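You operate a simulated robot arm through the tools that you are given. There is no shell and no other tool.

The job below is to be done with a simulated two-armed robot. You get a single attempt, and the scene is never put back.

TASK
Grease the point that is due, as the grease display says, and wipe up the smear.
Fine: no more strokes than shown; selector back to shut; use the grey rag pad and put it back. What is to be rubbed or washed off counts as gone when no trace of it is left.
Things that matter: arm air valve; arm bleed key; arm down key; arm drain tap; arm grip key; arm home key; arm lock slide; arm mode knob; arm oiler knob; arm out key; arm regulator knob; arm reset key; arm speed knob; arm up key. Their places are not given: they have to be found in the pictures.

The check looks at the end state, three seconds after you hand in, the way a careful person would. Anything else that was tipped, shoved, dropped, spilled or broken makes it a failure.

THE ROBOT
Two 7-joint arms with two-finger parallel grippers on one trunk that stands fixed in place. Base frame: the origin is at the foot of the trunk, x ahead of it, y to its left, z up; the work surface is at about z = 0.9. Lengths are in m, angles in degrees, forces in N, time in s.
The left shoulder is at [0.07, 0.187, 1.305], the right one opposite. With the tool pointing down near the work surface each hand reaches from about 0.24 to 0.78 m from the base axis, measured 20 degrees to its own side. Payload 3.91 kg a hand.
Tool frame (each hand has its own): the origin (TCP) lies between the finger pads and is the grasp point; the fingertips stand 0.03 m ahead of it; z points along the fingers, y is the line along which they close. Largest opening 0.11 m; finger width 0.02, thickness 0.01; the body of the gripper, 0.048 by 0.112 m, starts 0.055 m behind the TCP.
Orientation is that of the tool frame in the base frame, as [roll, pitch, yaw] about the fixed x, y, z axes, in that order (R = Rz(yaw) Ry(pitch) Rx(roll)). With the fingers straight down and closing along the base's y, the tool's x points along the base's -x, its y along +y and its z along -z.

THE INTERFACE
- The arms move only by the tool step_arm. It takes "left_series", "right_series" or both (then of equal length, played together; a hand with none holds still); each is text: rows parted by semicolons, each of 7 numbers parted by spaces: the shift along the tool's x, y, z in m, then the turn, a rotation vector about the tool's x, y, z in degrees, then the finger opening in m, from 0 to 0.11. In form: dx dy dz wx wy wz jaw; .... A call has 1 to 20 rows; each row is the pose to reach, as a shift and turn from the pose commanded when the call began, along the tool's axes at that moment. Rows are played at 5 a second. More than 0.05 m and 8.6 degrees between two rows, or a gripper value outside its range, and nothing of the call is played. Where a pose cannot be reached the arm comes as near as it can. A force on the tool above 90 N (or 10 N above the force at the start of the call, whichever is more), or a blocked arm, ends the call early, and 0.2 s more pass. Each finger travels about 0.072 m/s and halts on what it meets, pressing with about 38 N; the grip force reading is that of the motor and also rises with nothing between the fingers. The clock runs only during rows and for 0.2 s after the last one: add rows that repeat a pose to give the fingers time. The reply holds the time, the measured pose of the TCP, the force on the tool along the base axes, the opening and the grip force, in the units named above and with some noise, with the torque about the TCP (base axes, N m) and any sound that the robot's microphone picked up, and new pictures: "views" is both (left out), scene, wrist or none (wrist: the cameras of the hands that moved).
- Cameras (640 x 400 px; columns grow to the right, rows downward): "scene" is now at [0.1295, -0.0527, 1.5521]; the picture's right is [-0.51, -0.86, -0.00], its down [-0.41, 0.24, -0.88] and it looks along [0.76, -0.45, -0.47] (base axes); focal length 333 px, centre (320, 200). "left" rides on the left gripper at [0.072, -0.017, -0.103] in its tool frame; the picture's right is [0.23, 0.97, 0.00], its down [-0.76, 0.18, -0.62] and it looks along [-0.61, 0.14, 0.78] (tool axes); focal length 222 px, centre (320, 200). "right" rides on the right gripper at [0.072, 0.017, -0.103] in its tool frame; the picture's right is [-0.23, 0.97, 0.00], its down [-0.76, -0.18, -0.62] and it looks along [-0.61, -0.14, 0.78] (tool axes); focal length 222 px, centre (320, 200).
- slide_trunk(by): slides the trunk up (or, below 0, down) by that many m; the arms and the scene camera ride with it, the base frame stays. It gives what a move gives, with no picture.
- turn_head(pan, tilt): turns the head with the scene camera to pan (to the left, within 86 degrees either way) and tilt (down, from -29 to 69), counted from straight ahead of the robot. It gives what a move gives, and a new picture of the scene camera.
- pixel_to_xyz(camera, pixels): there is no depth. For up to 12 entries [column, row, z] of the newest picture of that camera ("zoom" is the newest enlarged one), the place [x, y] in the base frame at which the ray of that pixel passes the height z, good to about 0.003 m, but the place of the scene camera against the robot may be out by one fixed shift of up to 0.012 m in any direction. The clock stands still meanwhile.
- close_up(camera, box): a new picture of the part [left, top, right, bottom] of that camera's present view, enlarged. The clock stands still meanwhile.
- sign_off(): hands the job in; it is judged then, once.

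Leave the grippers open and the arms clear of the work at the hand-in unless told otherwise.

The tools are called after ">>>" by a JSON object that holds its "name" and its "arguments". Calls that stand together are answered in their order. step_arm: Moves the arms, as the interface text tells. Its arguments: {"type":"object","properties":{"left_series":{"type":"string"},"right_series":{"type":"string"},"views":{"type":"string","enum":["both","scene","wrist","none"]}},"required":[]} The other tools are called the same way: slide_trunk (by) slides the trunk up or down; turn_head (pan, tilt) turns the head that bears the scene camera; pixel_to_xyz (camera, pixels) gives the place at which the rays of pixels pass given heights; close_up (camera, box) takes an enlarged picture of a part of a camera's view; sign_off () hands the job in.

At the start:

```text
t: 0.0
left_position: [0.3875, -0.0123, 1.3467]
left_ee_rot: [180.0, -0.1, -179.9]
left_ft_force: [0.6, 0.9, 0.3]
left_ft_torque: [0.05, 0.01, 0.03]
left_finger_gap: 0.1104
left_grip_force: 0.0
right_position: [0.3665, -0.5162, 1.3941]
right_ee_rot: [-180.0, 0.1, 180.0]
right_ft_force: [0.3, 0.7, 0.3]
right_ft_torque: [-0.01, 0.02, 0.02]
right_finger_gap: 0.1102
right_grip_force: 0.1
trunk travel left (down, up): [-0.815, 0.125]
head pan, tilt: [-30.8, 28.3]
```

scene: 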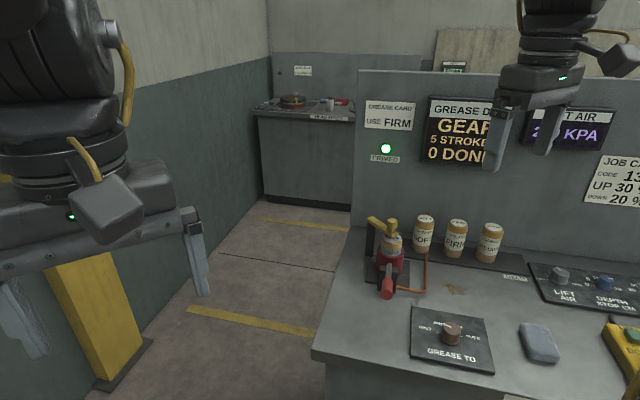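
right: 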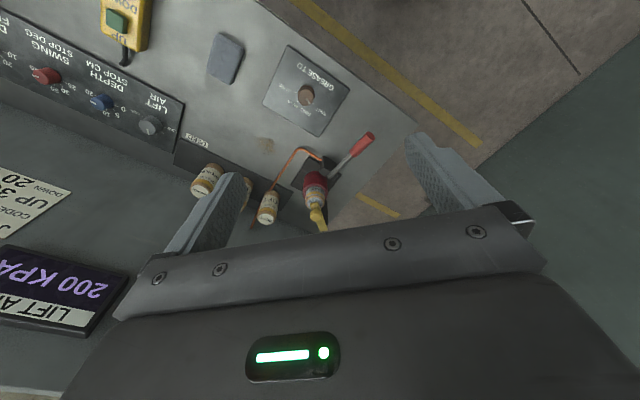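
left: 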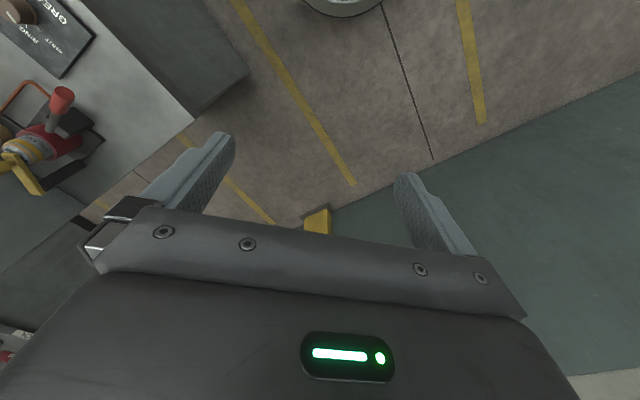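

I see a bench with a grease pump (about 390,255), three cartridges, a "GREASE TO" selector (about 452,335), a grey pad (about 540,343) and displays. I'll enlarge several parts of the scene to read the text.

>>> {"name": "close_up", "arguments": {"camera": "scene", "box": [350, 80, 510, 180]}}

>>> {"name": "close_up", "arguments": {"camera": "scene", "box": [350, 200, 510, 300]}}

>>> {"name": "close_up", "arguments": {"camera": "scene", "box": [390, 280, 582, 400]}}

>>> {"name": "turn_head", "arguments": {"pan": -55, "tilt": 35}}

```text
4.00 times, centred on (430, 130) of scene
```

zoom: 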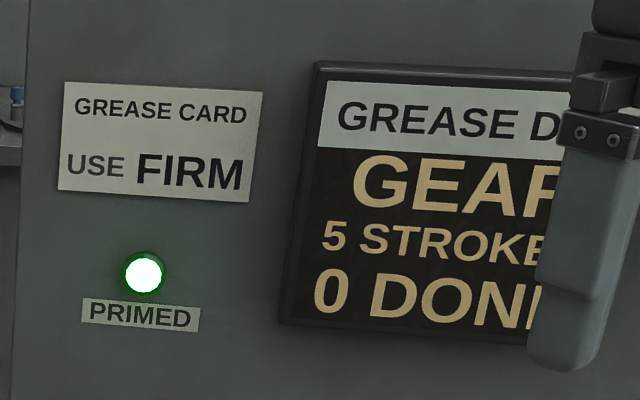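

```text
4.00 times, centred on (430, 250) of scene
```

zoom: 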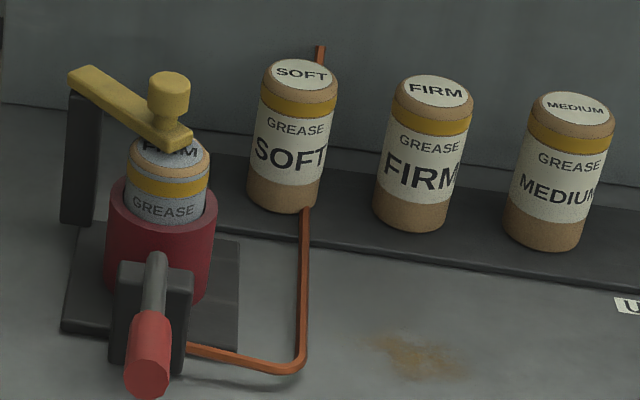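

```text
3.33 times, centred on (486, 340) of scene
```

zoom: 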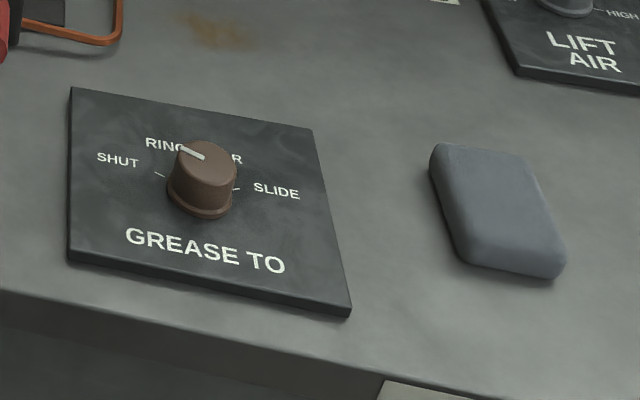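

```text
t: 0.9
left_position: [0.3868, -0.012, 1.3462]
left_ee_rot: [-180.0, 0.0, 180.0]
left_ft_force: [0.5, 0.3, -0.7]
left_ft_torque: [0.01, 0.03, -0.01]
left_finger_gap: 0.1102
left_grip_force: 0.1
right_position: [0.3662, -0.5169, 1.3936]
right_ee_rot: [-179.9, 0.1, -179.9]
right_ft_force: [0.0, 0.6, -0.5]
right_ft_torque: [-0.02, 0.0, -0.02]
right_finger_gap: 0.11
right_grip_force: 0.1
trunk travel left (down, up): [-0.815, 0.125]
head pan, tilt: [-55.0, 35.0]
```

scene: 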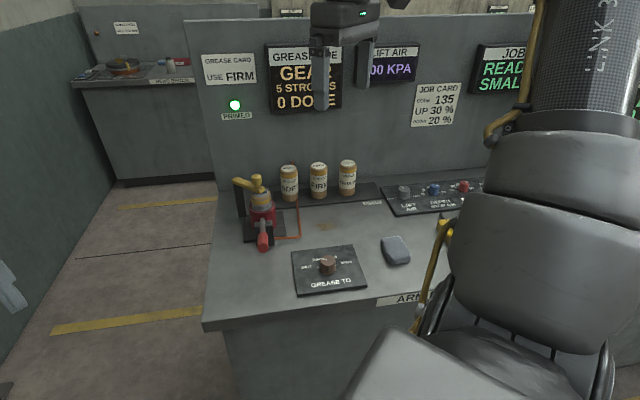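

The display reads GEAR, 5 STROKES, 0 DONE, and the card says USE FIRM. I'll look closer at the cartridge in the pump, the selector and the rest of the bench.

>>> {"name": "close_up", "arguments": {"camera": "scene", "box": [220, 160, 316, 220]}}

>>> {"name": "close_up", "arguments": {"camera": "scene", "box": [280, 240, 376, 300]}}

>>> {"name": "close_up", "arguments": {"camera": "scene", "box": [350, 160, 510, 260]}}

>>> {"name": "close_up", "arguments": {"camera": "scene", "box": [260, 30, 540, 205]}}

>>> {"name": "close_up", "arguments": {"camera": "right", "box": [0, 0, 420, 262]}}

```text
6.67 times, centred on (268, 190) of scene
```

zoom: 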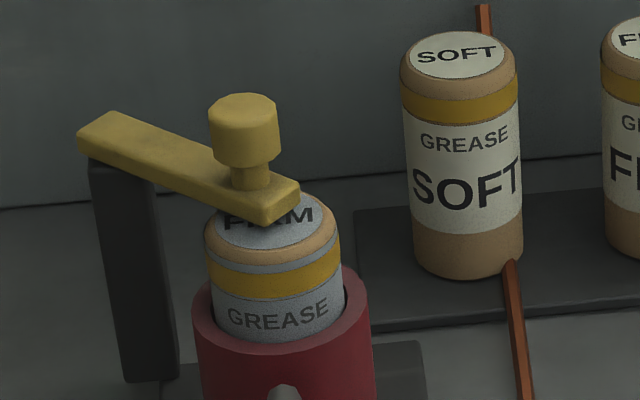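

```text
6.67 times, centred on (328, 270) of scene
```

zoom: 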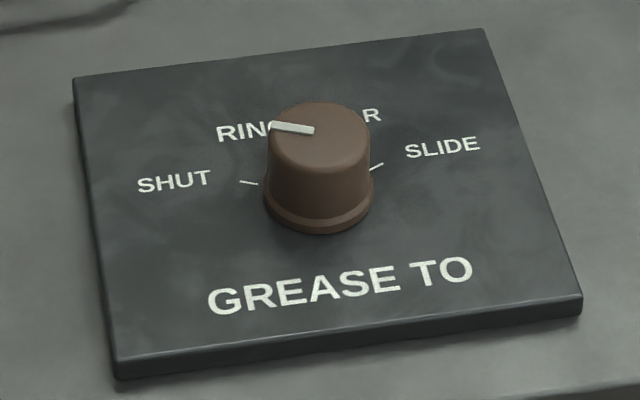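

```text
4.00 times, centred on (430, 210) of scene
```

zoom: 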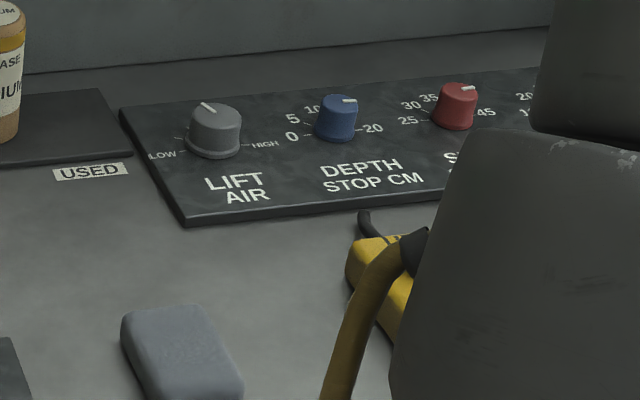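

```text
2.29 times, centred on (400, 118) of scene
```

zoom: 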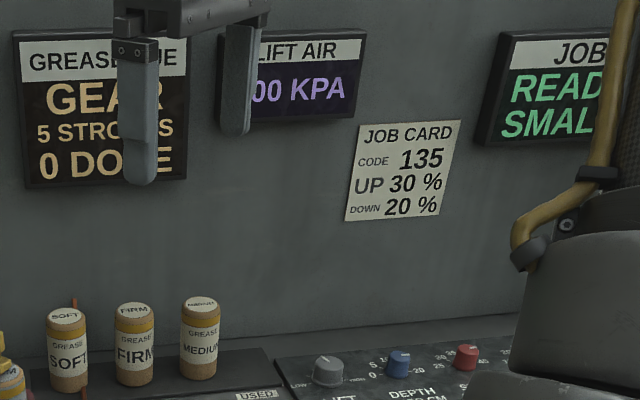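

```text
1.52 times, centred on (210, 131) of right
```

zoom: 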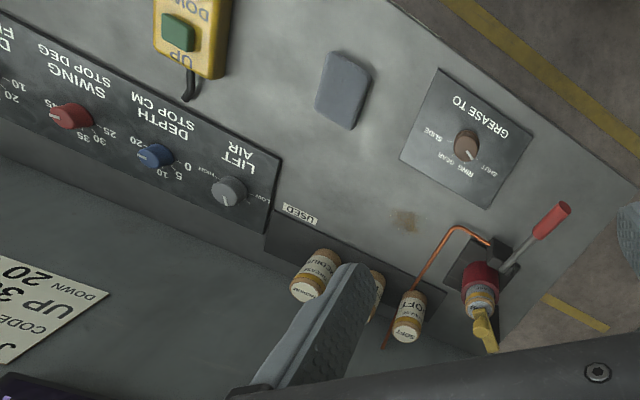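

The pump's cartridge top reads FIRM, with a greyer label than the rack ones. The selector seems to point to RING. I'll look further right and left for the rest of the station.

>>> {"name": "turn_head", "arguments": {"pan": -80, "tilt": 35}}

>>> {"name": "turn_head", "arguments": {"pan": 0, "tilt": 30}}

>>> {"name": "turn_head", "arguments": {"pan": -45, "tilt": 45}}

```text
t: 1.8
left_position: [0.3868, -0.0117, 1.3461]
left_ee_rot: [180.0, 0.1, -180.0]
left_ft_force: [0.1, 0.0, -0.3]
left_ft_torque: [0.02, 0.02, 0.01]
left_finger_gap: 0.1099
left_grip_force: 0.0
right_position: [0.3665, -0.5152, 1.3927]
right_ee_rot: [-180.0, 0.0, -179.9]
right_ft_force: [-0.8, 0.2, -0.1]
right_ft_torque: [-0.02, -0.04, -0.01]
right_finger_gap: 0.11
right_grip_force: 0.0
trunk travel left (down, up): [-0.815, 0.125]
head pan, tilt: [-80.0, 35.0]
```

scene: 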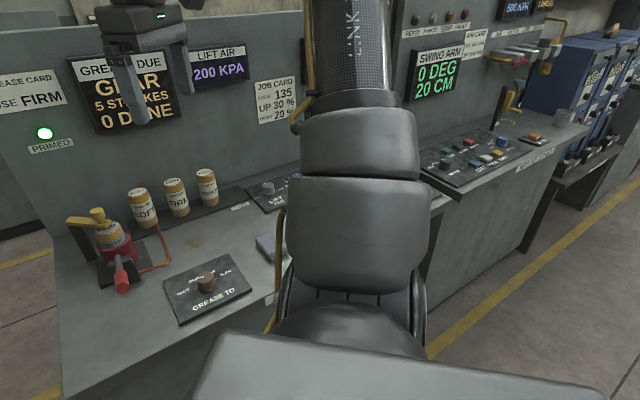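

```text
t: 3.3
left_position: [0.3875, -0.0117, 1.3459]
left_ee_rot: [179.9, 0.0, -180.0]
left_ft_force: [-0.6, -0.3, -0.1]
left_ft_torque: [0.03, -0.01, 0.02]
left_finger_gap: 0.1101
left_grip_force: 0.0
right_position: [0.3671, -0.5153, 1.3939]
right_ee_rot: [-180.0, 0.0, -179.9]
right_ft_force: [-0.1, -0.2, -0.4]
right_ft_torque: [-0.03, 0.01, 0.0]
right_finger_gap: 0.11
right_grip_force: 0.1
trunk travel left (down, up): [-0.815, 0.125]
head pan, tilt: [0.0, 30.0]
```

scene: 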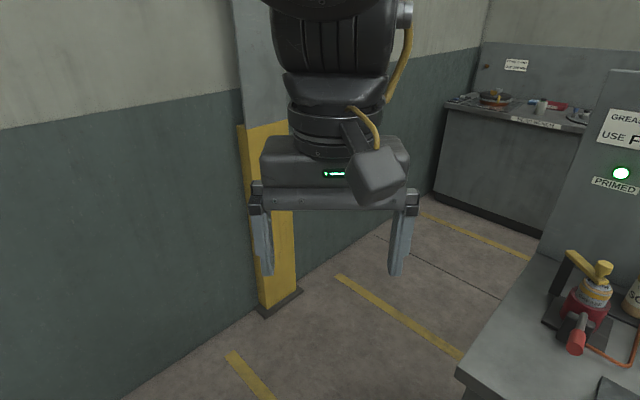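

```text
t: 4.4
left_position: [0.3866, -0.011, 1.3461]
left_ee_rot: [179.9, 0.1, 180.0]
left_ft_force: [1.1, -0.6, -0.2]
left_ft_torque: [0.0, -0.06, 0.02]
left_finger_gap: 0.1099
left_grip_force: 0.0
right_position: [0.3675, -0.515, 1.3932]
right_ee_rot: [180.0, 0.1, 179.9]
right_ft_force: [0.0, -0.4, -0.5]
right_ft_torque: [-0.02, 0.0, 0.04]
right_finger_gap: 0.1101
right_grip_force: 0.1
trunk travel left (down, up): [-0.815, 0.125]
head pan, tilt: [-45.0, 45.0]
```

scene: 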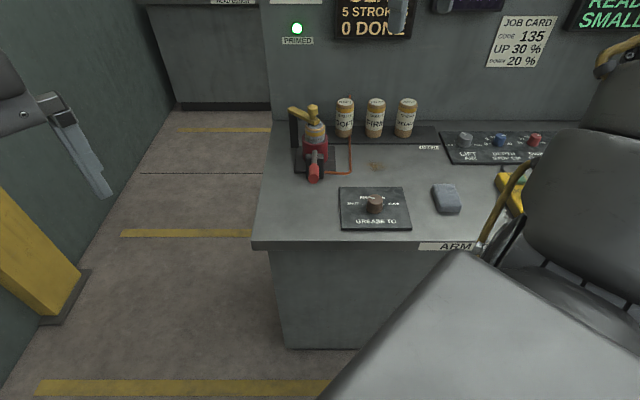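

Now I locate key points: bench corners, pump base, lever end, selector knob, pad, smear, rack cartridges.

>>> {"name": "pixel_to_xyz", "arguments": {"camera": "scene", "pixels": [[252, 242, 0.9], [420, 243, 0.9], [275, 122, 0.9], [315, 172, 0.9], [313, 175, 0.95], [375, 202, 0.93], [447, 199, 0.91], [376, 166, 0.9], [374, 137, 0.9], [404, 137, 0.9], [344, 135, 0.9], [430, 148, 0.9]]}}

>>> {"name": "close_up", "arguments": {"camera": "scene", "box": [270, 90, 430, 190]}}

>>> {"name": "close_up", "arguments": {"camera": "scene", "box": [330, 150, 490, 250]}}

```text
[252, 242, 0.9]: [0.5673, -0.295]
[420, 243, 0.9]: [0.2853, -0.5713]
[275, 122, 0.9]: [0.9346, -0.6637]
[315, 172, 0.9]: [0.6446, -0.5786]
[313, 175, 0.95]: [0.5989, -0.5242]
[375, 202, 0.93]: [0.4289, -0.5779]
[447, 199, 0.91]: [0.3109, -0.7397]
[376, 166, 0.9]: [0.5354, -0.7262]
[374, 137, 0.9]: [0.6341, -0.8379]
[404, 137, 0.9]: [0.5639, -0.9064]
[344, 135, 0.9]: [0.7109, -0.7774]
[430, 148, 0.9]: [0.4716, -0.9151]
```

```text
4.00 times, centred on (350, 140) of scene
```

zoom: 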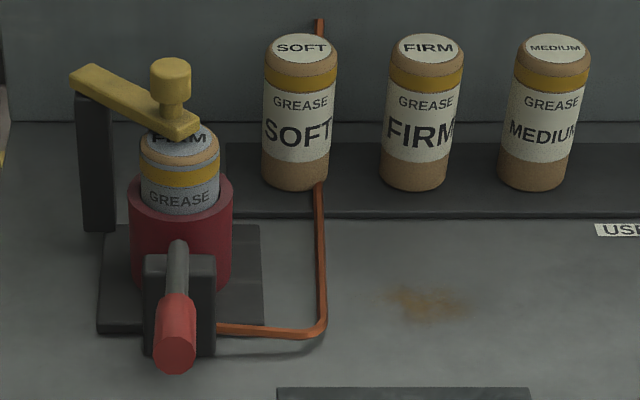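

```text
4.00 times, centred on (410, 200) of scene
```

zoom: 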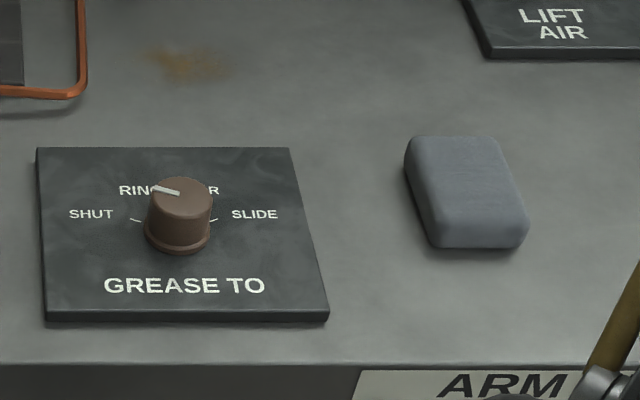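

The bench is turned about 45° to the robot. The selector at (0.43,-0.58) seems to point at SHUT already. I'll turn the right hand 45° to line up with the bench and lower it to look at the pump and selector.

>>> {"name": "step_arm", "arguments": {"right_series": "-0.014 0.011 0.032 0 0 7.5 0.11; -0.028 0.022 0.064 0 0 15 0.11; -0.042 0.033 0.096 0 0 22.5 0.11; -0.056 0.044 0.128 0 0 30 0.11; -0.07 0.055 0.16 0 0 37.5 0.11; -0.083 0.066 0.194 0 0 45 0.11; -0.083 0.066 0.194 0 0 45 0.11", "views": "both"}}

```text
t: 6.0
left_position: [0.3856, -0.0102, 1.3469]
left_ee_rot: [-179.9, 0.1, -180.0]
left_ft_force: [0.0, -0.1, -0.5]
left_ft_torque: [-0.03, -0.02, 0.01]
left_finger_gap: 0.11
left_grip_force: 0.0
right_position: [0.4415, -0.4709, 1.2232]
right_ee_rot: [180.0, 0.0, 137.4]
right_ft_force: [0.1, 0.8, 0.3]
right_ft_torque: [-0.05, -0.02, 0.01]
right_finger_gap: 0.1101
right_grip_force: 0.1
right hand out of reach, approached as far as the arm can: row 6, 7
trunk travel left (down, up): [-0.815, 0.125]
head pan, tilt: [-45.0, 45.0]
```

scene: 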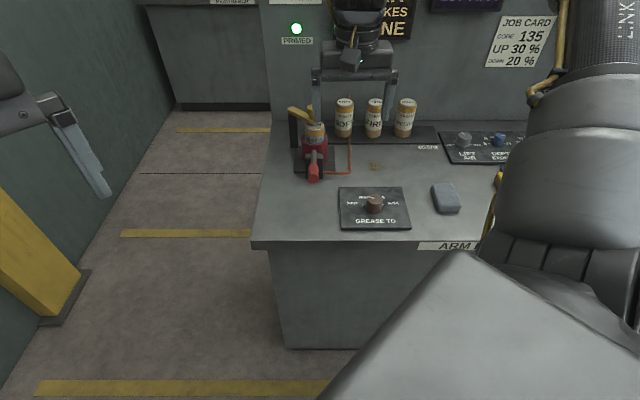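
right: 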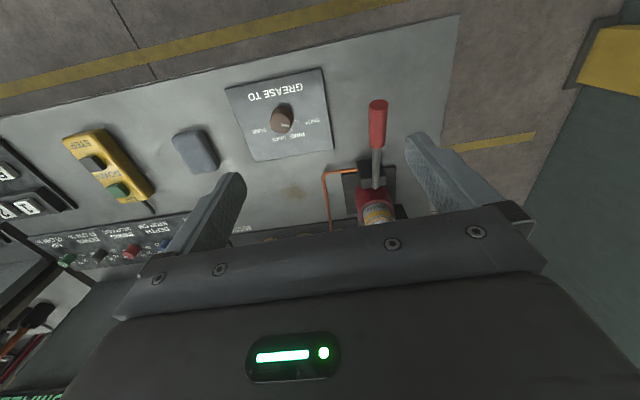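

The hand nearly got there (z 1.223, yaw 137). In the wrist picture the selector (282,118), the lever (378,120) and the smear (293,190) are visible upside down. I'll lower a bit to see whether the reach is better.

>>> {"name": "step_arm", "arguments": {"right_series": "0 0 0.04 0 0 0 0.11; 0 0 0.08 0 0 0 0.11; 0 0 0.08 0 0 0 0.11", "views": "wrist"}}

>>> {"name": "close_up", "arguments": {"camera": "right", "box": [200, 50, 440, 200]}}

```text
t: 6.8
left_position: [0.3878, -0.0118, 1.3479]
left_ee_rot: [-180.0, -0.2, -180.0]
left_ft_force: [-0.5, 0.2, 0.2]
left_ft_torque: [-0.01, 0.04, 0.02]
left_finger_gap: 0.1102
left_grip_force: 0.1
right_position: [0.4389, -0.4961, 1.149]
right_ee_rot: [179.9, 0.0, 135.1]
right_ft_force: [-0.4, -0.3, -1.2]
right_ft_torque: [0.0, 0.0, -0.01]
right_finger_gap: 0.1101
right_grip_force: 0.1
right hand out of reach, approached as far as the arm can: row 1, 2, 3
trunk travel left (down, up): [-0.815, 0.125]
head pan, tilt: [-45.0, 45.0]
```

right: 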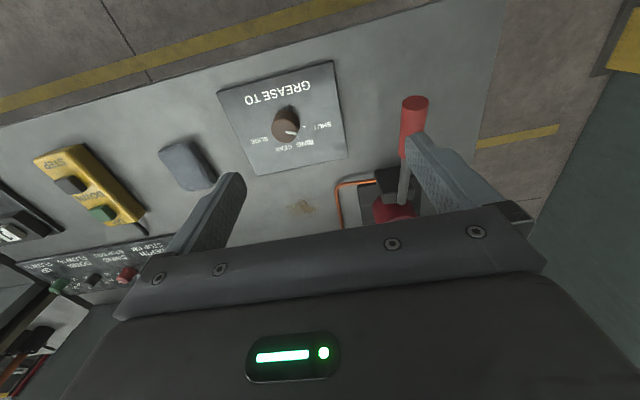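

```text
2.67 times, centred on (320, 125) of right
```

zoom: 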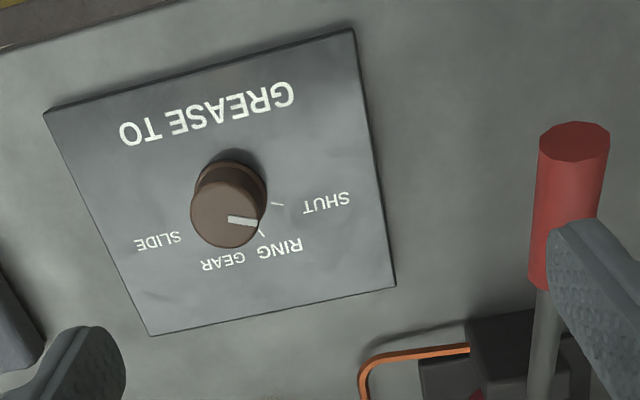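

The knob pointer lies between SHUT and RING in this oblique view, so I need a look from straight above. I'll move toward a pose above the selector at z about 1.05.

>>> {"name": "step_arm", "arguments": {"right_series": "-0.016 -0.023 0.018 0 0 0 0.11; -0.032 -0.046 0.036 0 0 0 0.11; -0.048 -0.069 0.054 0 0 0 0.11; -0.064 -0.092 0.07 0 0 0 0.11; -0.064 -0.092 0.07 0 0 0 0.11", "views": "both"}}

```text
t: 8.0
left_position: [0.3871, -0.0127, 1.3467]
left_ee_rot: [180.0, 0.0, 180.0]
left_ft_force: [0.4, -0.9, -0.1]
left_ft_torque: [0.01, -0.03, -0.01]
left_finger_gap: 0.1101
left_grip_force: 0.0
right_position: [0.4159, -0.6037, 1.0777]
right_ee_rot: [179.9, 0.0, 135.1]
right_ft_force: [0.2, 0.4, -0.7]
right_ft_torque: [0.0, 0.0, -0.02]
right_finger_gap: 0.1098
right_grip_force: 0.0
trunk travel left (down, up): [-0.815, 0.125]
head pan, tilt: [-45.0, 45.0]
```

scene: 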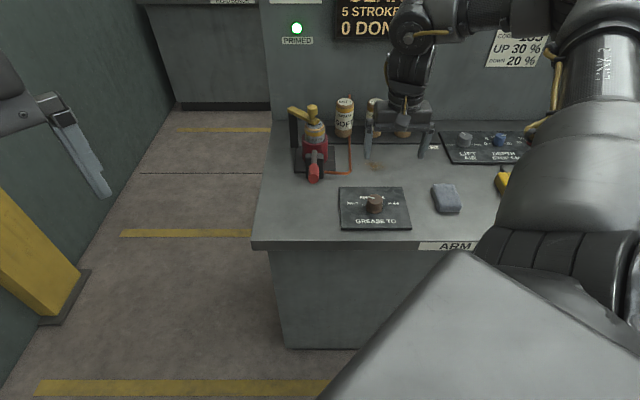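
right: 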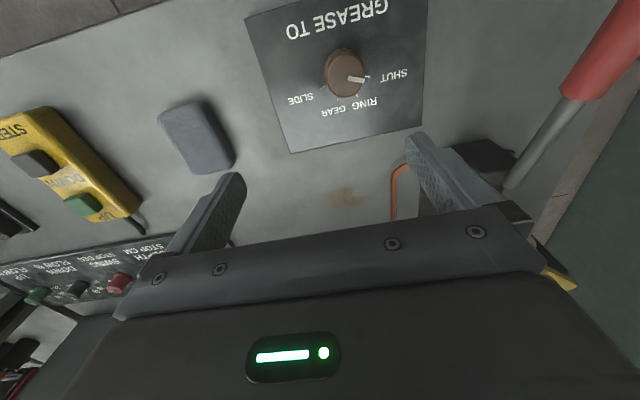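

The shift was followed exactly from the reached pose. Now I measure the selector, pad, smear and lever with the wrist camera, and enlarge the selector.

>>> {"name": "pixel_to_xyz", "arguments": {"camera": "right", "pixels": [[345, 80, 0.935], [342, 72, 0.905], [348, 200, 0.9], [185, 102, 0.92], [235, 155, 0.92], [195, 175, 0.92], [160, 120, 0.92], [255, 20, 0.905], [428, 20, 0.905], [290, 152, 0.905], [420, 122, 0.905]]}}

>>> {"name": "close_up", "arguments": {"camera": "right", "box": [240, 0, 448, 130]}}

```text
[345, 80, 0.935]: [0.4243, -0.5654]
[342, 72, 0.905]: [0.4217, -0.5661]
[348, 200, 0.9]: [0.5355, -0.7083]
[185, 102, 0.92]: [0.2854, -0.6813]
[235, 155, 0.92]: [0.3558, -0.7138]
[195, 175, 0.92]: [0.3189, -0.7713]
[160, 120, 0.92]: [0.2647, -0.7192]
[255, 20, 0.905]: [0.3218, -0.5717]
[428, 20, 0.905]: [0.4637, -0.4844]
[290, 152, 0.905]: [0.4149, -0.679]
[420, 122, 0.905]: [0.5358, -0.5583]
```

```text
3.08 times, centred on (344, 65) of right
```

zoom: 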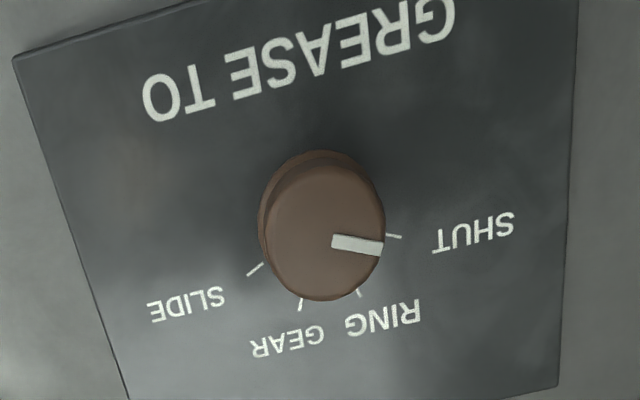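

The pointer is on SHUT. I compute the tick directions and knob centre from this enlarged picture.

>>> {"name": "pixel_to_xyz", "arguments": {"camera": "zoom", "pixels": [[400, 237, 0.905], [387, 235, 0.905], [362, 297, 0.905], [357, 288, 0.905], [300, 311, 0.905], [302, 300, 0.905], [248, 275, 0.905], [262, 264, 0.905], [333, 242, 0.935], [382, 247, 0.935], [325, 230, 0.935], [320, 215, 0.905]]}}

>>> {"name": "pixel_to_xyz", "arguments": {"camera": "right", "pixels": [[640, 0, 0.98], [580, 95, 0.98], [570, 105, 0.97], [508, 185, 0.95], [470, 155, 0.95], [393, 215, 0.91], [405, 165, 0.91]]}}

```text
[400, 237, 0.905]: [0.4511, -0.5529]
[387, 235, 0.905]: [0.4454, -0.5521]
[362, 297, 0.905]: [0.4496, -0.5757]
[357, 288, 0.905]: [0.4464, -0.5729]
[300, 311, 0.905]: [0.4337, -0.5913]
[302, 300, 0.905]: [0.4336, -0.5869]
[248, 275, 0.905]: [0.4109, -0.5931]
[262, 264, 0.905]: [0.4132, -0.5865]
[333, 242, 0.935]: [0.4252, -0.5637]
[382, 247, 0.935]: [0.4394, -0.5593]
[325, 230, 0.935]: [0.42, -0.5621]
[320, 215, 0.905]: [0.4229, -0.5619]
```

```text
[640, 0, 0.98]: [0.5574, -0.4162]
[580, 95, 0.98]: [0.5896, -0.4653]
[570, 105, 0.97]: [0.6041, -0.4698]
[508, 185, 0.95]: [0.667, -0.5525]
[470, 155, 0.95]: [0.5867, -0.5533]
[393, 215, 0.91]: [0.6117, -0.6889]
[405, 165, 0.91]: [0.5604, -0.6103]
```

The tick fit gives a knob centre near (0.420,-0.562) with 40° spacing, so SHUT→GEAR is 80° clockwise seen from above. Next I bring the left hand in only to look at the pump lever from the side.

>>> {"name": "step_arm", "arguments": {"left_series": "-0.006 -0.023 0.025 0 0 8.3 0.11; -0.012 -0.046 0.05 0 0 16.6 0.11; -0.018 -0.069 0.075 0 0 24.9 0.11; -0.024 -0.092 0.1 0 0 33.2 0.11; -0.03 -0.115 0.125 0 0 41.5 0.11; -0.033 -0.138 0.147 0 0 49.8 0.11; -0.033 -0.138 0.147 0 0 49.8 0.11", "views": "both"}}

```text
t: 9.6
left_position: [0.356, -0.1075, 1.2868]
left_ee_rot: [-177.7, 1.7, 131.7]
left_ft_force: [0.4, -0.2, -0.5]
left_ft_torque: [-0.01, 0.01, 0.02]
left_finger_gap: 0.1097
left_grip_force: 0.1
left hand out of reach, approached as far as the arm can: row 5, 6, 7
right_position: [0.4164, -0.605, 1.0773]
right_ee_rot: [179.9, -0.1, 134.9]
right_ft_force: [1.7, -0.1, -0.7]
right_ft_torque: [-0.01, 0.01, 0.0]
right_finger_gap: 0.1102
right_grip_force: 0.2
trunk travel left (down, up): [-0.815, 0.125]
head pan, tilt: [-45.0, 45.0]
```

scene: 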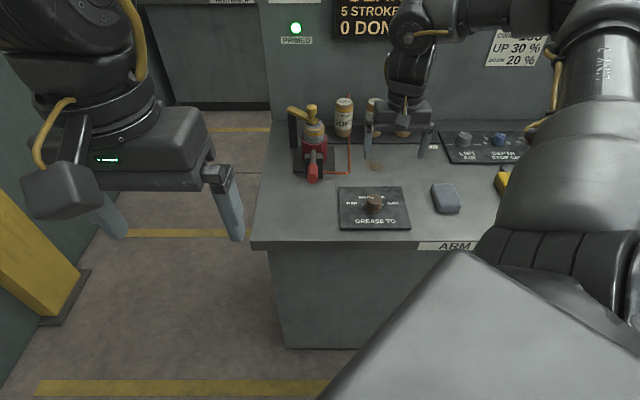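
left: 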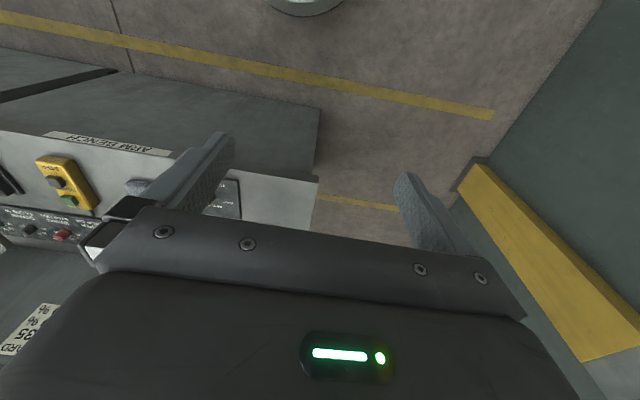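

The left hand can't usefully see the pump (its own gripper hides it), so I send it back to about where it began.

>>> {"name": "step_arm", "arguments": {"left_series": "0.009 0.014 -0.01 0 0 -8 0.11; 0.018 0.028 -0.02 0 0 -16 0.11; 0.027 0.042 -0.03 0 0 -24 0.11; 0.036 0.056 -0.04 0 0 -32 0.11; 0.045 0.07 -0.05 0 0 -40 0.11; 0.052 0.086 -0.06 0 0 -48 0.11", "views": "none"}}

>>> {"name": "step_arm", "arguments": {"right_series": "0.03 0.02 -0.03 0 0 0 0.11; 0.06 0.04 -0.06 0 0 0 0.11; 0.06 0.04 -0.06 0 0 0 0.11", "views": "both"}}

```text
t: 11.0
left_position: [0.3806, -0.0122, 1.3312]
left_ee_rot: [180.0, -0.1, 178.3]
left_ft_force: [0.0, -0.5, 0.1]
left_ft_torque: [-0.02, -0.01, -0.03]
left_finger_gap: 0.1098
left_grip_force: 0.1
right_position: [0.4181, -0.6025, 1.0787]
right_ee_rot: [-179.9, 0.0, 135.0]
right_ft_force: [-0.2, 0.5, 0.3]
right_ft_torque: [-0.02, 0.04, 0.0]
right_finger_gap: 0.11
right_grip_force: 0.1
trunk travel left (down, up): [-0.815, 0.125]
head pan, tilt: [-45.0, 45.0]
```

```text
t: 11.8
left_position: [0.3802, -0.016, 1.3312]
left_ee_rot: [179.9, 0.0, 178.2]
left_ft_force: [0.1, -0.9, -0.9]
left_ft_torque: [0.02, 0.01, 0.01]
left_finger_gap: 0.1099
left_grip_force: 0.1
right_position: [0.4057, -0.5354, 1.1389]
right_ee_rot: [180.0, 0.0, 135.0]
right_ft_force: [0.9, -0.3, -0.1]
right_ft_torque: [-0.01, 0.05, 0.0]
right_finger_gap: 0.1099
right_grip_force: 0.0
trunk travel left (down, up): [-0.815, 0.125]
head pan, tilt: [-45.0, 45.0]
```

scene: 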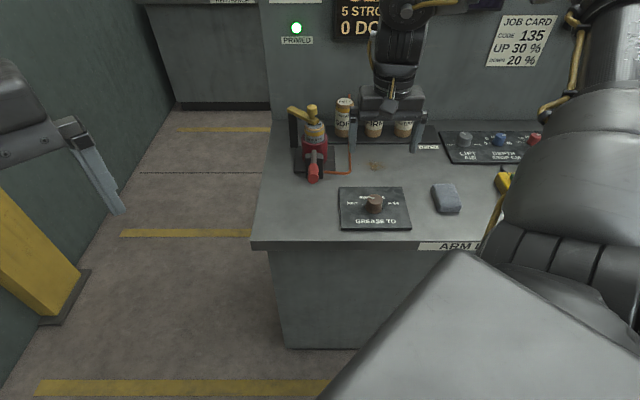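
right: 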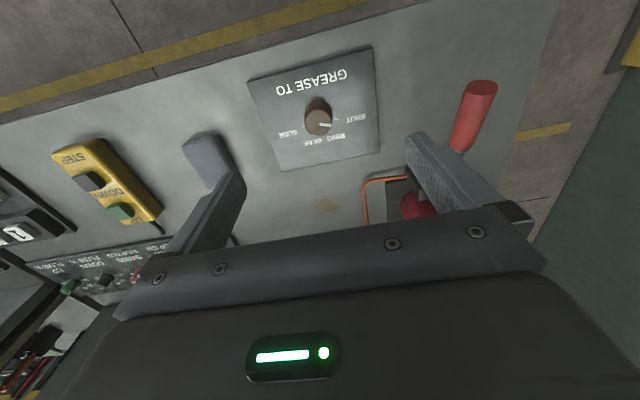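

I take close-ups of the lever and knob from this pose to triangulate heights.

>>> {"name": "close_up", "arguments": {"camera": "right", "box": [400, 60, 560, 160]}}

>>> {"name": "close_up", "arguments": {"camera": "right", "box": [240, 60, 400, 160]}}

>>> {"name": "close_up", "arguments": {"camera": "scene", "box": [270, 140, 366, 200]}}

>>> {"name": "pixel_to_xyz", "arguments": {"camera": "scene", "pixels": [[313.75, 178.75, 0.95], [313.75, 178.75, 1.0], [313.75, 178.75, 1.05], [314.5, 150, 0.95], [314.5, 150, 1.0]]}}

>>> {"name": "pixel_to_xyz", "arguments": {"camera": "right", "pixels": [[480, 88, 0.95], [480, 88, 1.0], [480, 88, 1.05], [318, 112, 0.905], [318, 112, 0.935]]}}

```text
4.00 times, centred on (480, 110) of right
```

zoom: 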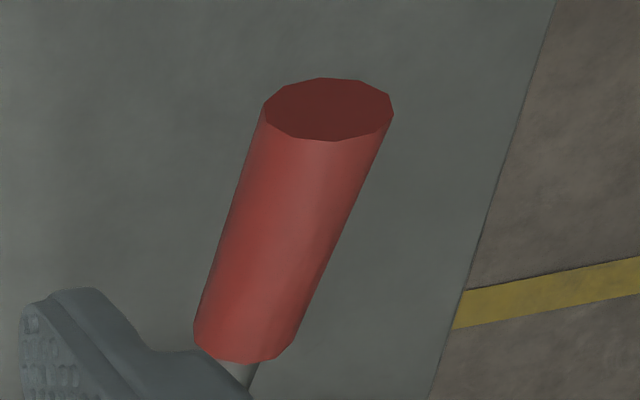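

```text
4.00 times, centred on (320, 110) of right
```

zoom: 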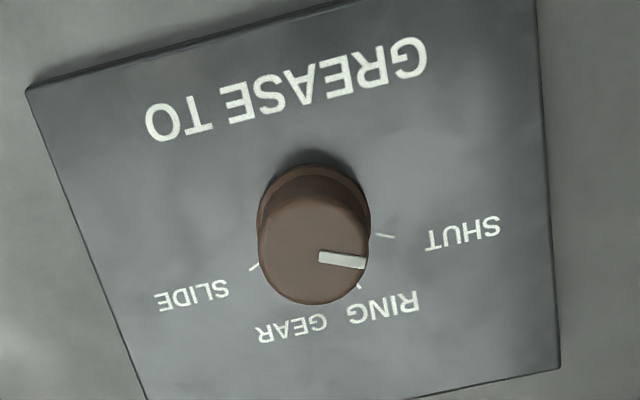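

```text
6.67 times, centred on (318, 170) of scene
```

zoom: 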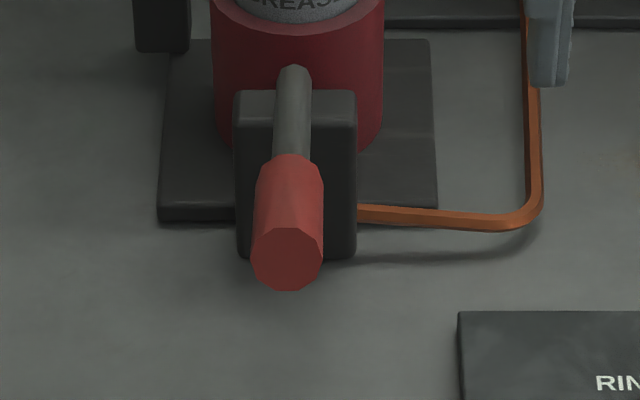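

```text
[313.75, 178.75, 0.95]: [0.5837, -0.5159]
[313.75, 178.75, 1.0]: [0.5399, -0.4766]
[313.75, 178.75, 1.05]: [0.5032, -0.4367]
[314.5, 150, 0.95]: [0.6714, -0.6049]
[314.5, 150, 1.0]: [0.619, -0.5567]
```

```text
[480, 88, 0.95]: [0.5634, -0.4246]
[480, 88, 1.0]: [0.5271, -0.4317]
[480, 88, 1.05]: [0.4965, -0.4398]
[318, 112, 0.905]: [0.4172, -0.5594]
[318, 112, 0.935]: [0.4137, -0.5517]
```

I compare panel corners in both cameras to find the scene camera's shift.

>>> {"name": "pixel_to_xyz", "arguments": {"camera": "scene", "pixels": [[339.25, 187, 0.905], [402.5, 187, 0.905], [412, 227, 0.905], [340.75, 228, 0.905], [313, 179, 1.03], [313, 179, 1.04], [313, 179, 1.05], [313.5, 153, 1.0], [313, 165, 1.02]]}}

>>> {"name": "pixel_to_xyz", "arguments": {"camera": "right", "pixels": [[246.75, 82.5, 0.905], [380, 152, 0.905], [373.5, 47, 0.905], [278, 170, 0.905], [482, 87, 1.03], [482, 87, 1.04], [482, 87, 1.05], [461, 146, 1.0], [461, 146, 1.02], [325, 205, 0.9], [338.3, 119.5, 0.905]]}}

```text
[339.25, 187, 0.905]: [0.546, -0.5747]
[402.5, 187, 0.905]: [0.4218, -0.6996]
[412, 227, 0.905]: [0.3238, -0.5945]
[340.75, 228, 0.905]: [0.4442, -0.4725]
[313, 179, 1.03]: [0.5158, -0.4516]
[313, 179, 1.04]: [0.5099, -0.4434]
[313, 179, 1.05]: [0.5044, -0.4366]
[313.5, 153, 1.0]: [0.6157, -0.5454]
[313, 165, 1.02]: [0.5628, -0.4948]
```

```text
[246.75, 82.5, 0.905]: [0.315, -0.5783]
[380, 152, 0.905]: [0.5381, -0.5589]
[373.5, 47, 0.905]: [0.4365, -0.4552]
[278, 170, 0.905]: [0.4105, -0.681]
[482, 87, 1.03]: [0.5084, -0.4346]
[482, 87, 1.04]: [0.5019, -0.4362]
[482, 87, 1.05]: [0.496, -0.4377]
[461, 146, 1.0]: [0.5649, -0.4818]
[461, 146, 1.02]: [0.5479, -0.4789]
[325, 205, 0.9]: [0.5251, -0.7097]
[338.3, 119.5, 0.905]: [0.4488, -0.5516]
```

The lever grip end triangulates to about (0.508,-0.435,1.03), rising about 15° from a pivot near (0.61,-0.53,0.99). The scene camera reads about (+0.009,-0.017) off. I now test whether the right hand reaches above the lever with this yaw.

>>> {"name": "step_arm", "arguments": {"right_series": "-0.005 0.035 0.005 0 0 0 0.11; -0.01 0.07 0.01 0 0 0 0.11; -0.014 0.105 0.015 0 0 0 0.11; -0.017 0.138 0.019 0 0 0 0.11; -0.017 0.138 0.019 0 0 0 0.11", "views": "both"}}

```text
t: 13.0
left_position: [0.3784, -0.0139, 1.3323]
left_ee_rot: [180.0, 0.0, 178.2]
left_ft_force: [0.3, -0.1, 0.2]
left_ft_torque: [-0.02, -0.01, -0.06]
left_finger_gap: 0.1101
left_grip_force: 0.2
right_position: [0.5163, -0.4521, 1.1198]
right_ee_rot: [179.9, 0.0, 135.0]
right_ft_force: [-0.9, -0.1, -1.0]
right_ft_torque: [0.07, 0.03, -0.01]
right_finger_gap: 0.1101
right_grip_force: 0.0
right hand out of reach, approached as far as the arm can: row 4, 5
trunk travel left (down, up): [-0.815, 0.125]
head pan, tilt: [-45.0, 45.0]
```

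scene: 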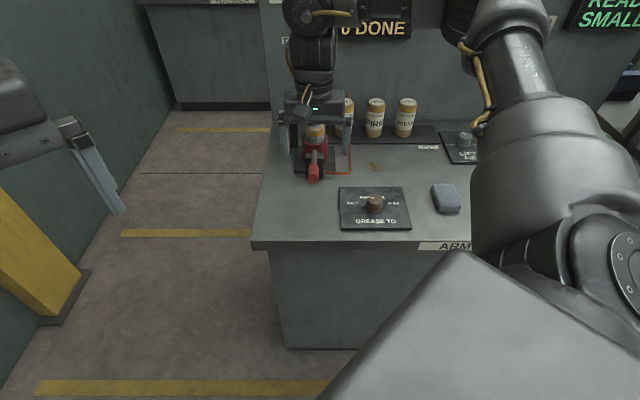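
right: 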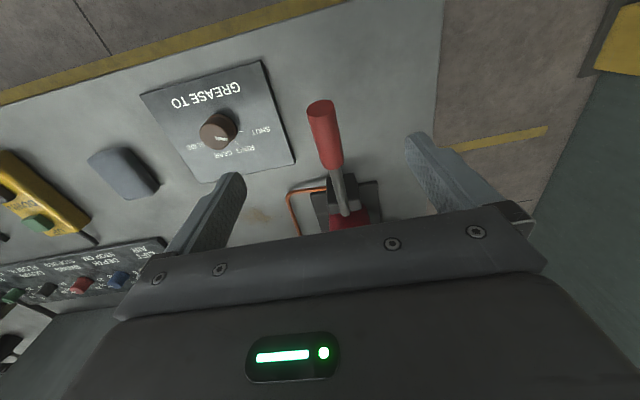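

It reaches there (0.516,-0.452,1.12). The lever now lies between the fingers in view. I measure the lever again from here.

>>> {"name": "close_up", "arguments": {"camera": "right", "box": [240, 90, 432, 210]}}

>>> {"name": "pixel_to_xyz", "arguments": {"camera": "right", "pixels": [[321, 108, 1.03], [321, 108, 1.02], [321, 108, 1.04], [334, 168, 1.01], [334, 168, 1.02], [345, 210, 0.99], [345, 210, 1.0], [220, 130, 0.935], [220, 130, 0.925]]}}

```text
3.33 times, centred on (336, 150) of right
```

zoom: 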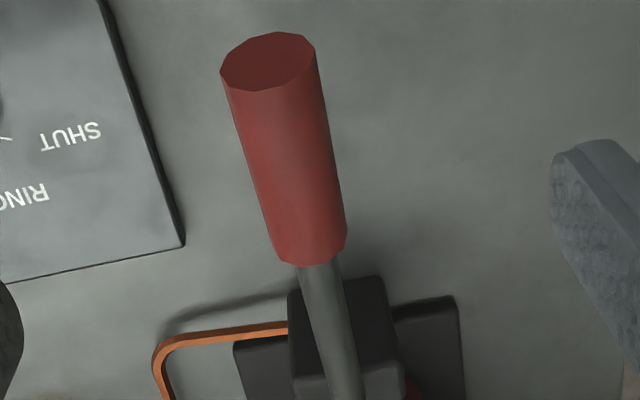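

```text
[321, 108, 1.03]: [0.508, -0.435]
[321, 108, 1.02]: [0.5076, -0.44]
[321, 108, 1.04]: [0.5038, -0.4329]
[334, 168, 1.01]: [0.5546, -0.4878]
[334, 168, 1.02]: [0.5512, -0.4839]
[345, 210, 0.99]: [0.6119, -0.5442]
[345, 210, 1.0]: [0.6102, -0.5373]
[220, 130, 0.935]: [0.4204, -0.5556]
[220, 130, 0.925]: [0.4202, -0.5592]
```

The second view agrees on the lever end (0.508,-0.435,1.03). Now to the selector: I move above the knob at (0.420,-0.562), z 1.08, and pre-turn the hand 80° anticlockwise so I can then turn the knob 80° clockwise in one go.

>>> {"name": "step_arm", "arguments": {"right_series": "-0.001 -0.015 0.0 0 0 -8 0.08; -0.002 -0.029 0.0 0 0 -16 0.08; -0.003 -0.044 0.0 0 0 -24 0.08; -0.004 -0.058 0.0 0 0 -32 0.08; -0.005 -0.073 0.005 0 0 -40 0.08; -0.006 -0.088 0.01 0 0 -48 0.08; -0.007 -0.102 0.02 0 0 -56 0.08; -0.008 -0.117 0.03 0 0 -64 0.08; -0.009 -0.131 0.035 0 0 -72 0.08; -0.0097 -0.146 0.04 0 0 -80 0.08; -0.0097 -0.146 0.04 0 0 -80 0.08", "views": "both"}}

```text
t: 15.4
left_position: [0.38, -0.014, 1.3311]
left_ee_rot: [-179.9, -0.1, 178.3]
left_ft_force: [-0.2, -0.4, -0.3]
left_ft_torque: [-0.02, -0.01, -0.02]
left_finger_gap: 0.1101
left_grip_force: 0.0
right_position: [0.4172, -0.5641, 1.0812]
right_ee_rot: [-179.9, 0.1, -144.9]
right_ft_force: [0.0, 0.6, -0.3]
right_ft_torque: [0.02, 0.02, -0.01]
right_finger_gap: 0.08
right_grip_force: 0.0
trunk travel left (down, up): [-0.815, 0.125]
head pan, tilt: [-45.0, 45.0]
```

scene: 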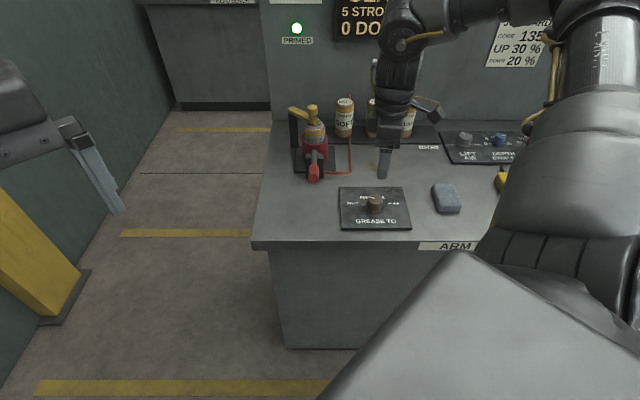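
right: 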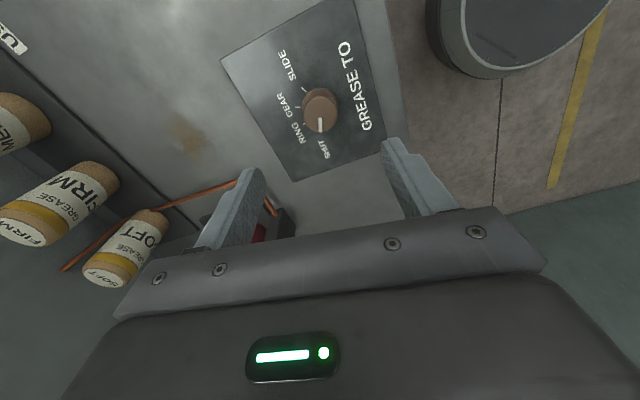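

I'm above the knob with yaw -145. I re-measure the knob's centre from this third angle.

>>> {"name": "close_up", "arguments": {"camera": "right", "box": [240, 50, 400, 150]}}

>>> {"name": "pixel_to_xyz", "arguments": {"camera": "right", "pixels": [[320, 110, 0.905], [320, 110, 0.925], [320, 110, 0.935]]}}

```text
4.00 times, centred on (320, 100) of right
```

zoom: 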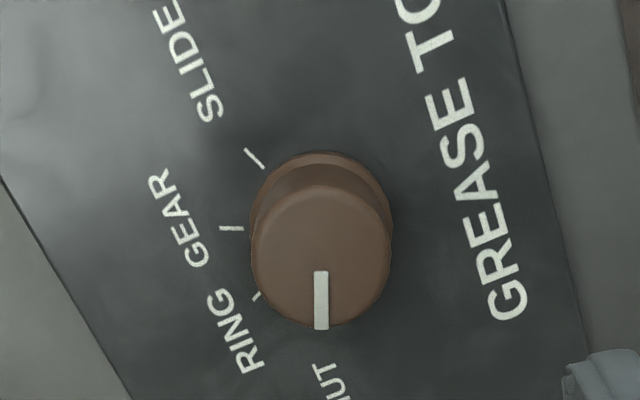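

```text
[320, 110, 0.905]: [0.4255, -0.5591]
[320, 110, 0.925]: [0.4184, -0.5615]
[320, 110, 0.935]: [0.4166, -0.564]
```

>>> {"name": "pixel_to_xyz", "arguments": {"camera": "right", "pixels": [[320, 113.75, 0.92], [320, 113.75, 0.93], [320, 113.75, 0.94], [320.5, 106, 0.905], [320.5, 106, 0.91], [304.5, 87.2, 0.905], [301.5, 106.8, 0.905], [305, 123.5, 0.905]]}}

```text
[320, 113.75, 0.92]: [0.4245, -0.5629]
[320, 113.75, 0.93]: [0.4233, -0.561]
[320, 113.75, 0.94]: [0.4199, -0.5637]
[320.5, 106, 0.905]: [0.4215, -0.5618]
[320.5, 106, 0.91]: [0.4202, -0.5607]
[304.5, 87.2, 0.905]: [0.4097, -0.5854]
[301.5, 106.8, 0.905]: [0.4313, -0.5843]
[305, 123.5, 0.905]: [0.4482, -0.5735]
```

Knob centre ≈ (0.4205,-0.562), top ≈ 0.935. I lower the open fingers around it to z ≈ 0.948.

>>> {"name": "step_arm", "arguments": {"right_series": "-0.003 0 0.04 0 0 0 0.08; -0.003 0 0.08 0 0 0 0.08; -0.003 0 0.115 0 0 0 0.08; -0.003 0 0.133 0 0 0 0.08; -0.003 0 0.133 0 0 0 0.08", "views": "both"}}

```text
t: 16.6
left_position: [0.3786, -0.0144, 1.3312]
left_ee_rot: [179.9, 0.0, 178.2]
left_ft_force: [-0.9, -0.2, -0.1]
left_ft_torque: [0.03, 0.0, -0.02]
left_finger_gap: 0.1101
left_grip_force: 0.0
right_position: [0.4187, -0.5617, 0.9505]
right_ee_rot: [-179.9, 0.1, -145.0]
right_ft_force: [0.1, -0.3, 0.1]
right_ft_torque: [0.0, -0.01, -0.01]
right_finger_gap: 0.0801
right_grip_force: 0.1
trunk travel left (down, up): [-0.815, 0.125]
head pan, tilt: [-45.0, 45.0]
```

scene: 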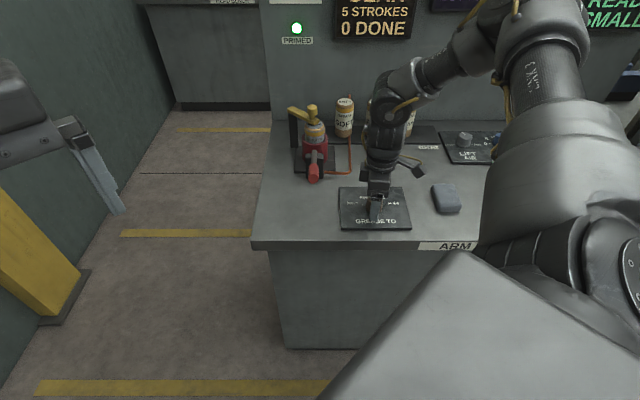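
right: 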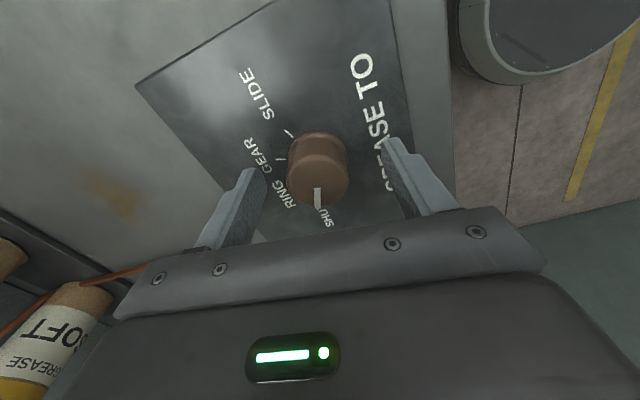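

Knob sits centred between the fingers. I go 4 mm lower and close on it.

>>> {"name": "step_arm", "arguments": {"right_series": "0 0 0.004 0 0 0 0.08; 0 0 0.004 0 0 0 0.05; 0 0 0.004 0 0 0 0.02; 0 0 0.004 0 0 0 0.02; 0 0 0.004 0 0 0 0.02; 0 0 0.004 0 0 0 0.02", "views": "wrist"}}

```text
t: 18.0
left_position: [0.3802, -0.0149, 1.3314]
left_ee_rot: [179.9, -0.1, 178.2]
left_ft_force: [0.0, -0.3, 0.8]
left_ft_torque: [0.01, -0.02, -0.01]
left_finger_gap: 0.1099
left_grip_force: 0.0
right_position: [0.4202, -0.5628, 0.9464]
right_ee_rot: [-179.9, 0.1, -145.0]
right_ft_force: [6.7, -11.8, 7.4]
right_ft_torque: [-0.73, -0.06, 0.0]
right_finger_gap: 0.0407
right_grip_force: 45.3
trunk travel left (down, up): [-0.815, 0.125]
head pan, tilt: [-45.0, 45.0]
```

right: 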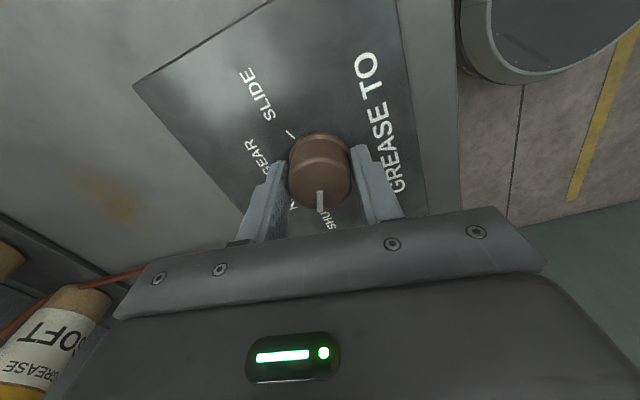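

Gripped (gap 0.041). There's a small sideways load, so I ease 1.5 mm and turn 80° clockwise (about tool +z) to GEAR.

>>> {"name": "step_arm", "arguments": {"right_series": "0 -0.0015 0 0 0 8 0.02; 0 -0.0015 0 0 0 16 0.02; 0 -0.0015 0 0 0 24 0.02; 0 -0.0015 0 0 0 32 0.02; 0 -0.0015 0 0 0 40 0.02; 0 -0.0015 0 0 0 48 0.02; 0 -0.0015 0 0 0 56 0.02; 0 -0.0015 0 0 0 64 0.02; 0 -0.0015 0 0 0 72 0.02; 0 -0.0015 0 0 0 80 0.02; 0 -0.0015 0 0 0 80 0.02", "views": "both"}}

```text
t: 20.4
left_position: [0.3782, -0.0138, 1.3309]
left_ee_rot: [-179.9, 0.0, 178.2]
left_ft_force: [0.3, 0.7, 0.9]
left_ft_torque: [-0.01, -0.01, 0.01]
left_finger_gap: 0.1101
left_grip_force: 0.2
right_position: [0.4214, -0.5629, 0.9449]
right_ee_rot: [179.9, 0.1, 134.9]
right_ft_force: [-2.4, -4.8, 11.0]
right_ft_torque: [-0.87, -0.31, -0.02]
right_finger_gap: 0.0407
right_grip_force: 45.1
trunk travel left (down, up): [-0.815, 0.125]
head pan, tilt: [-45.0, 45.0]
```

scene: 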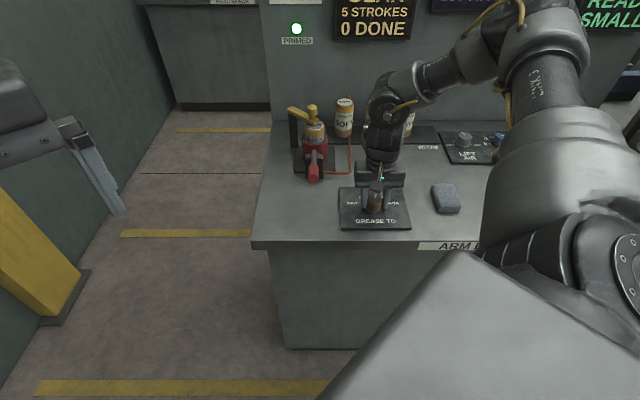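
right: 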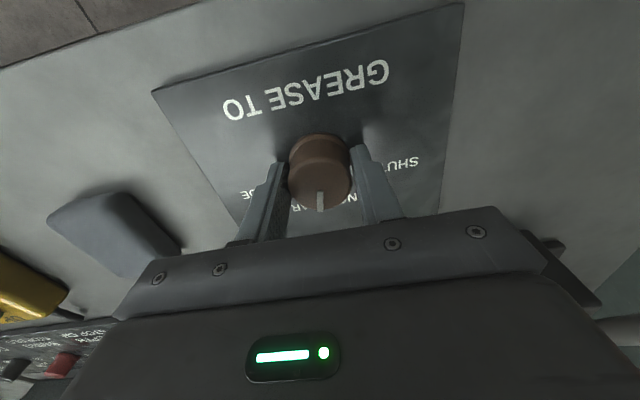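

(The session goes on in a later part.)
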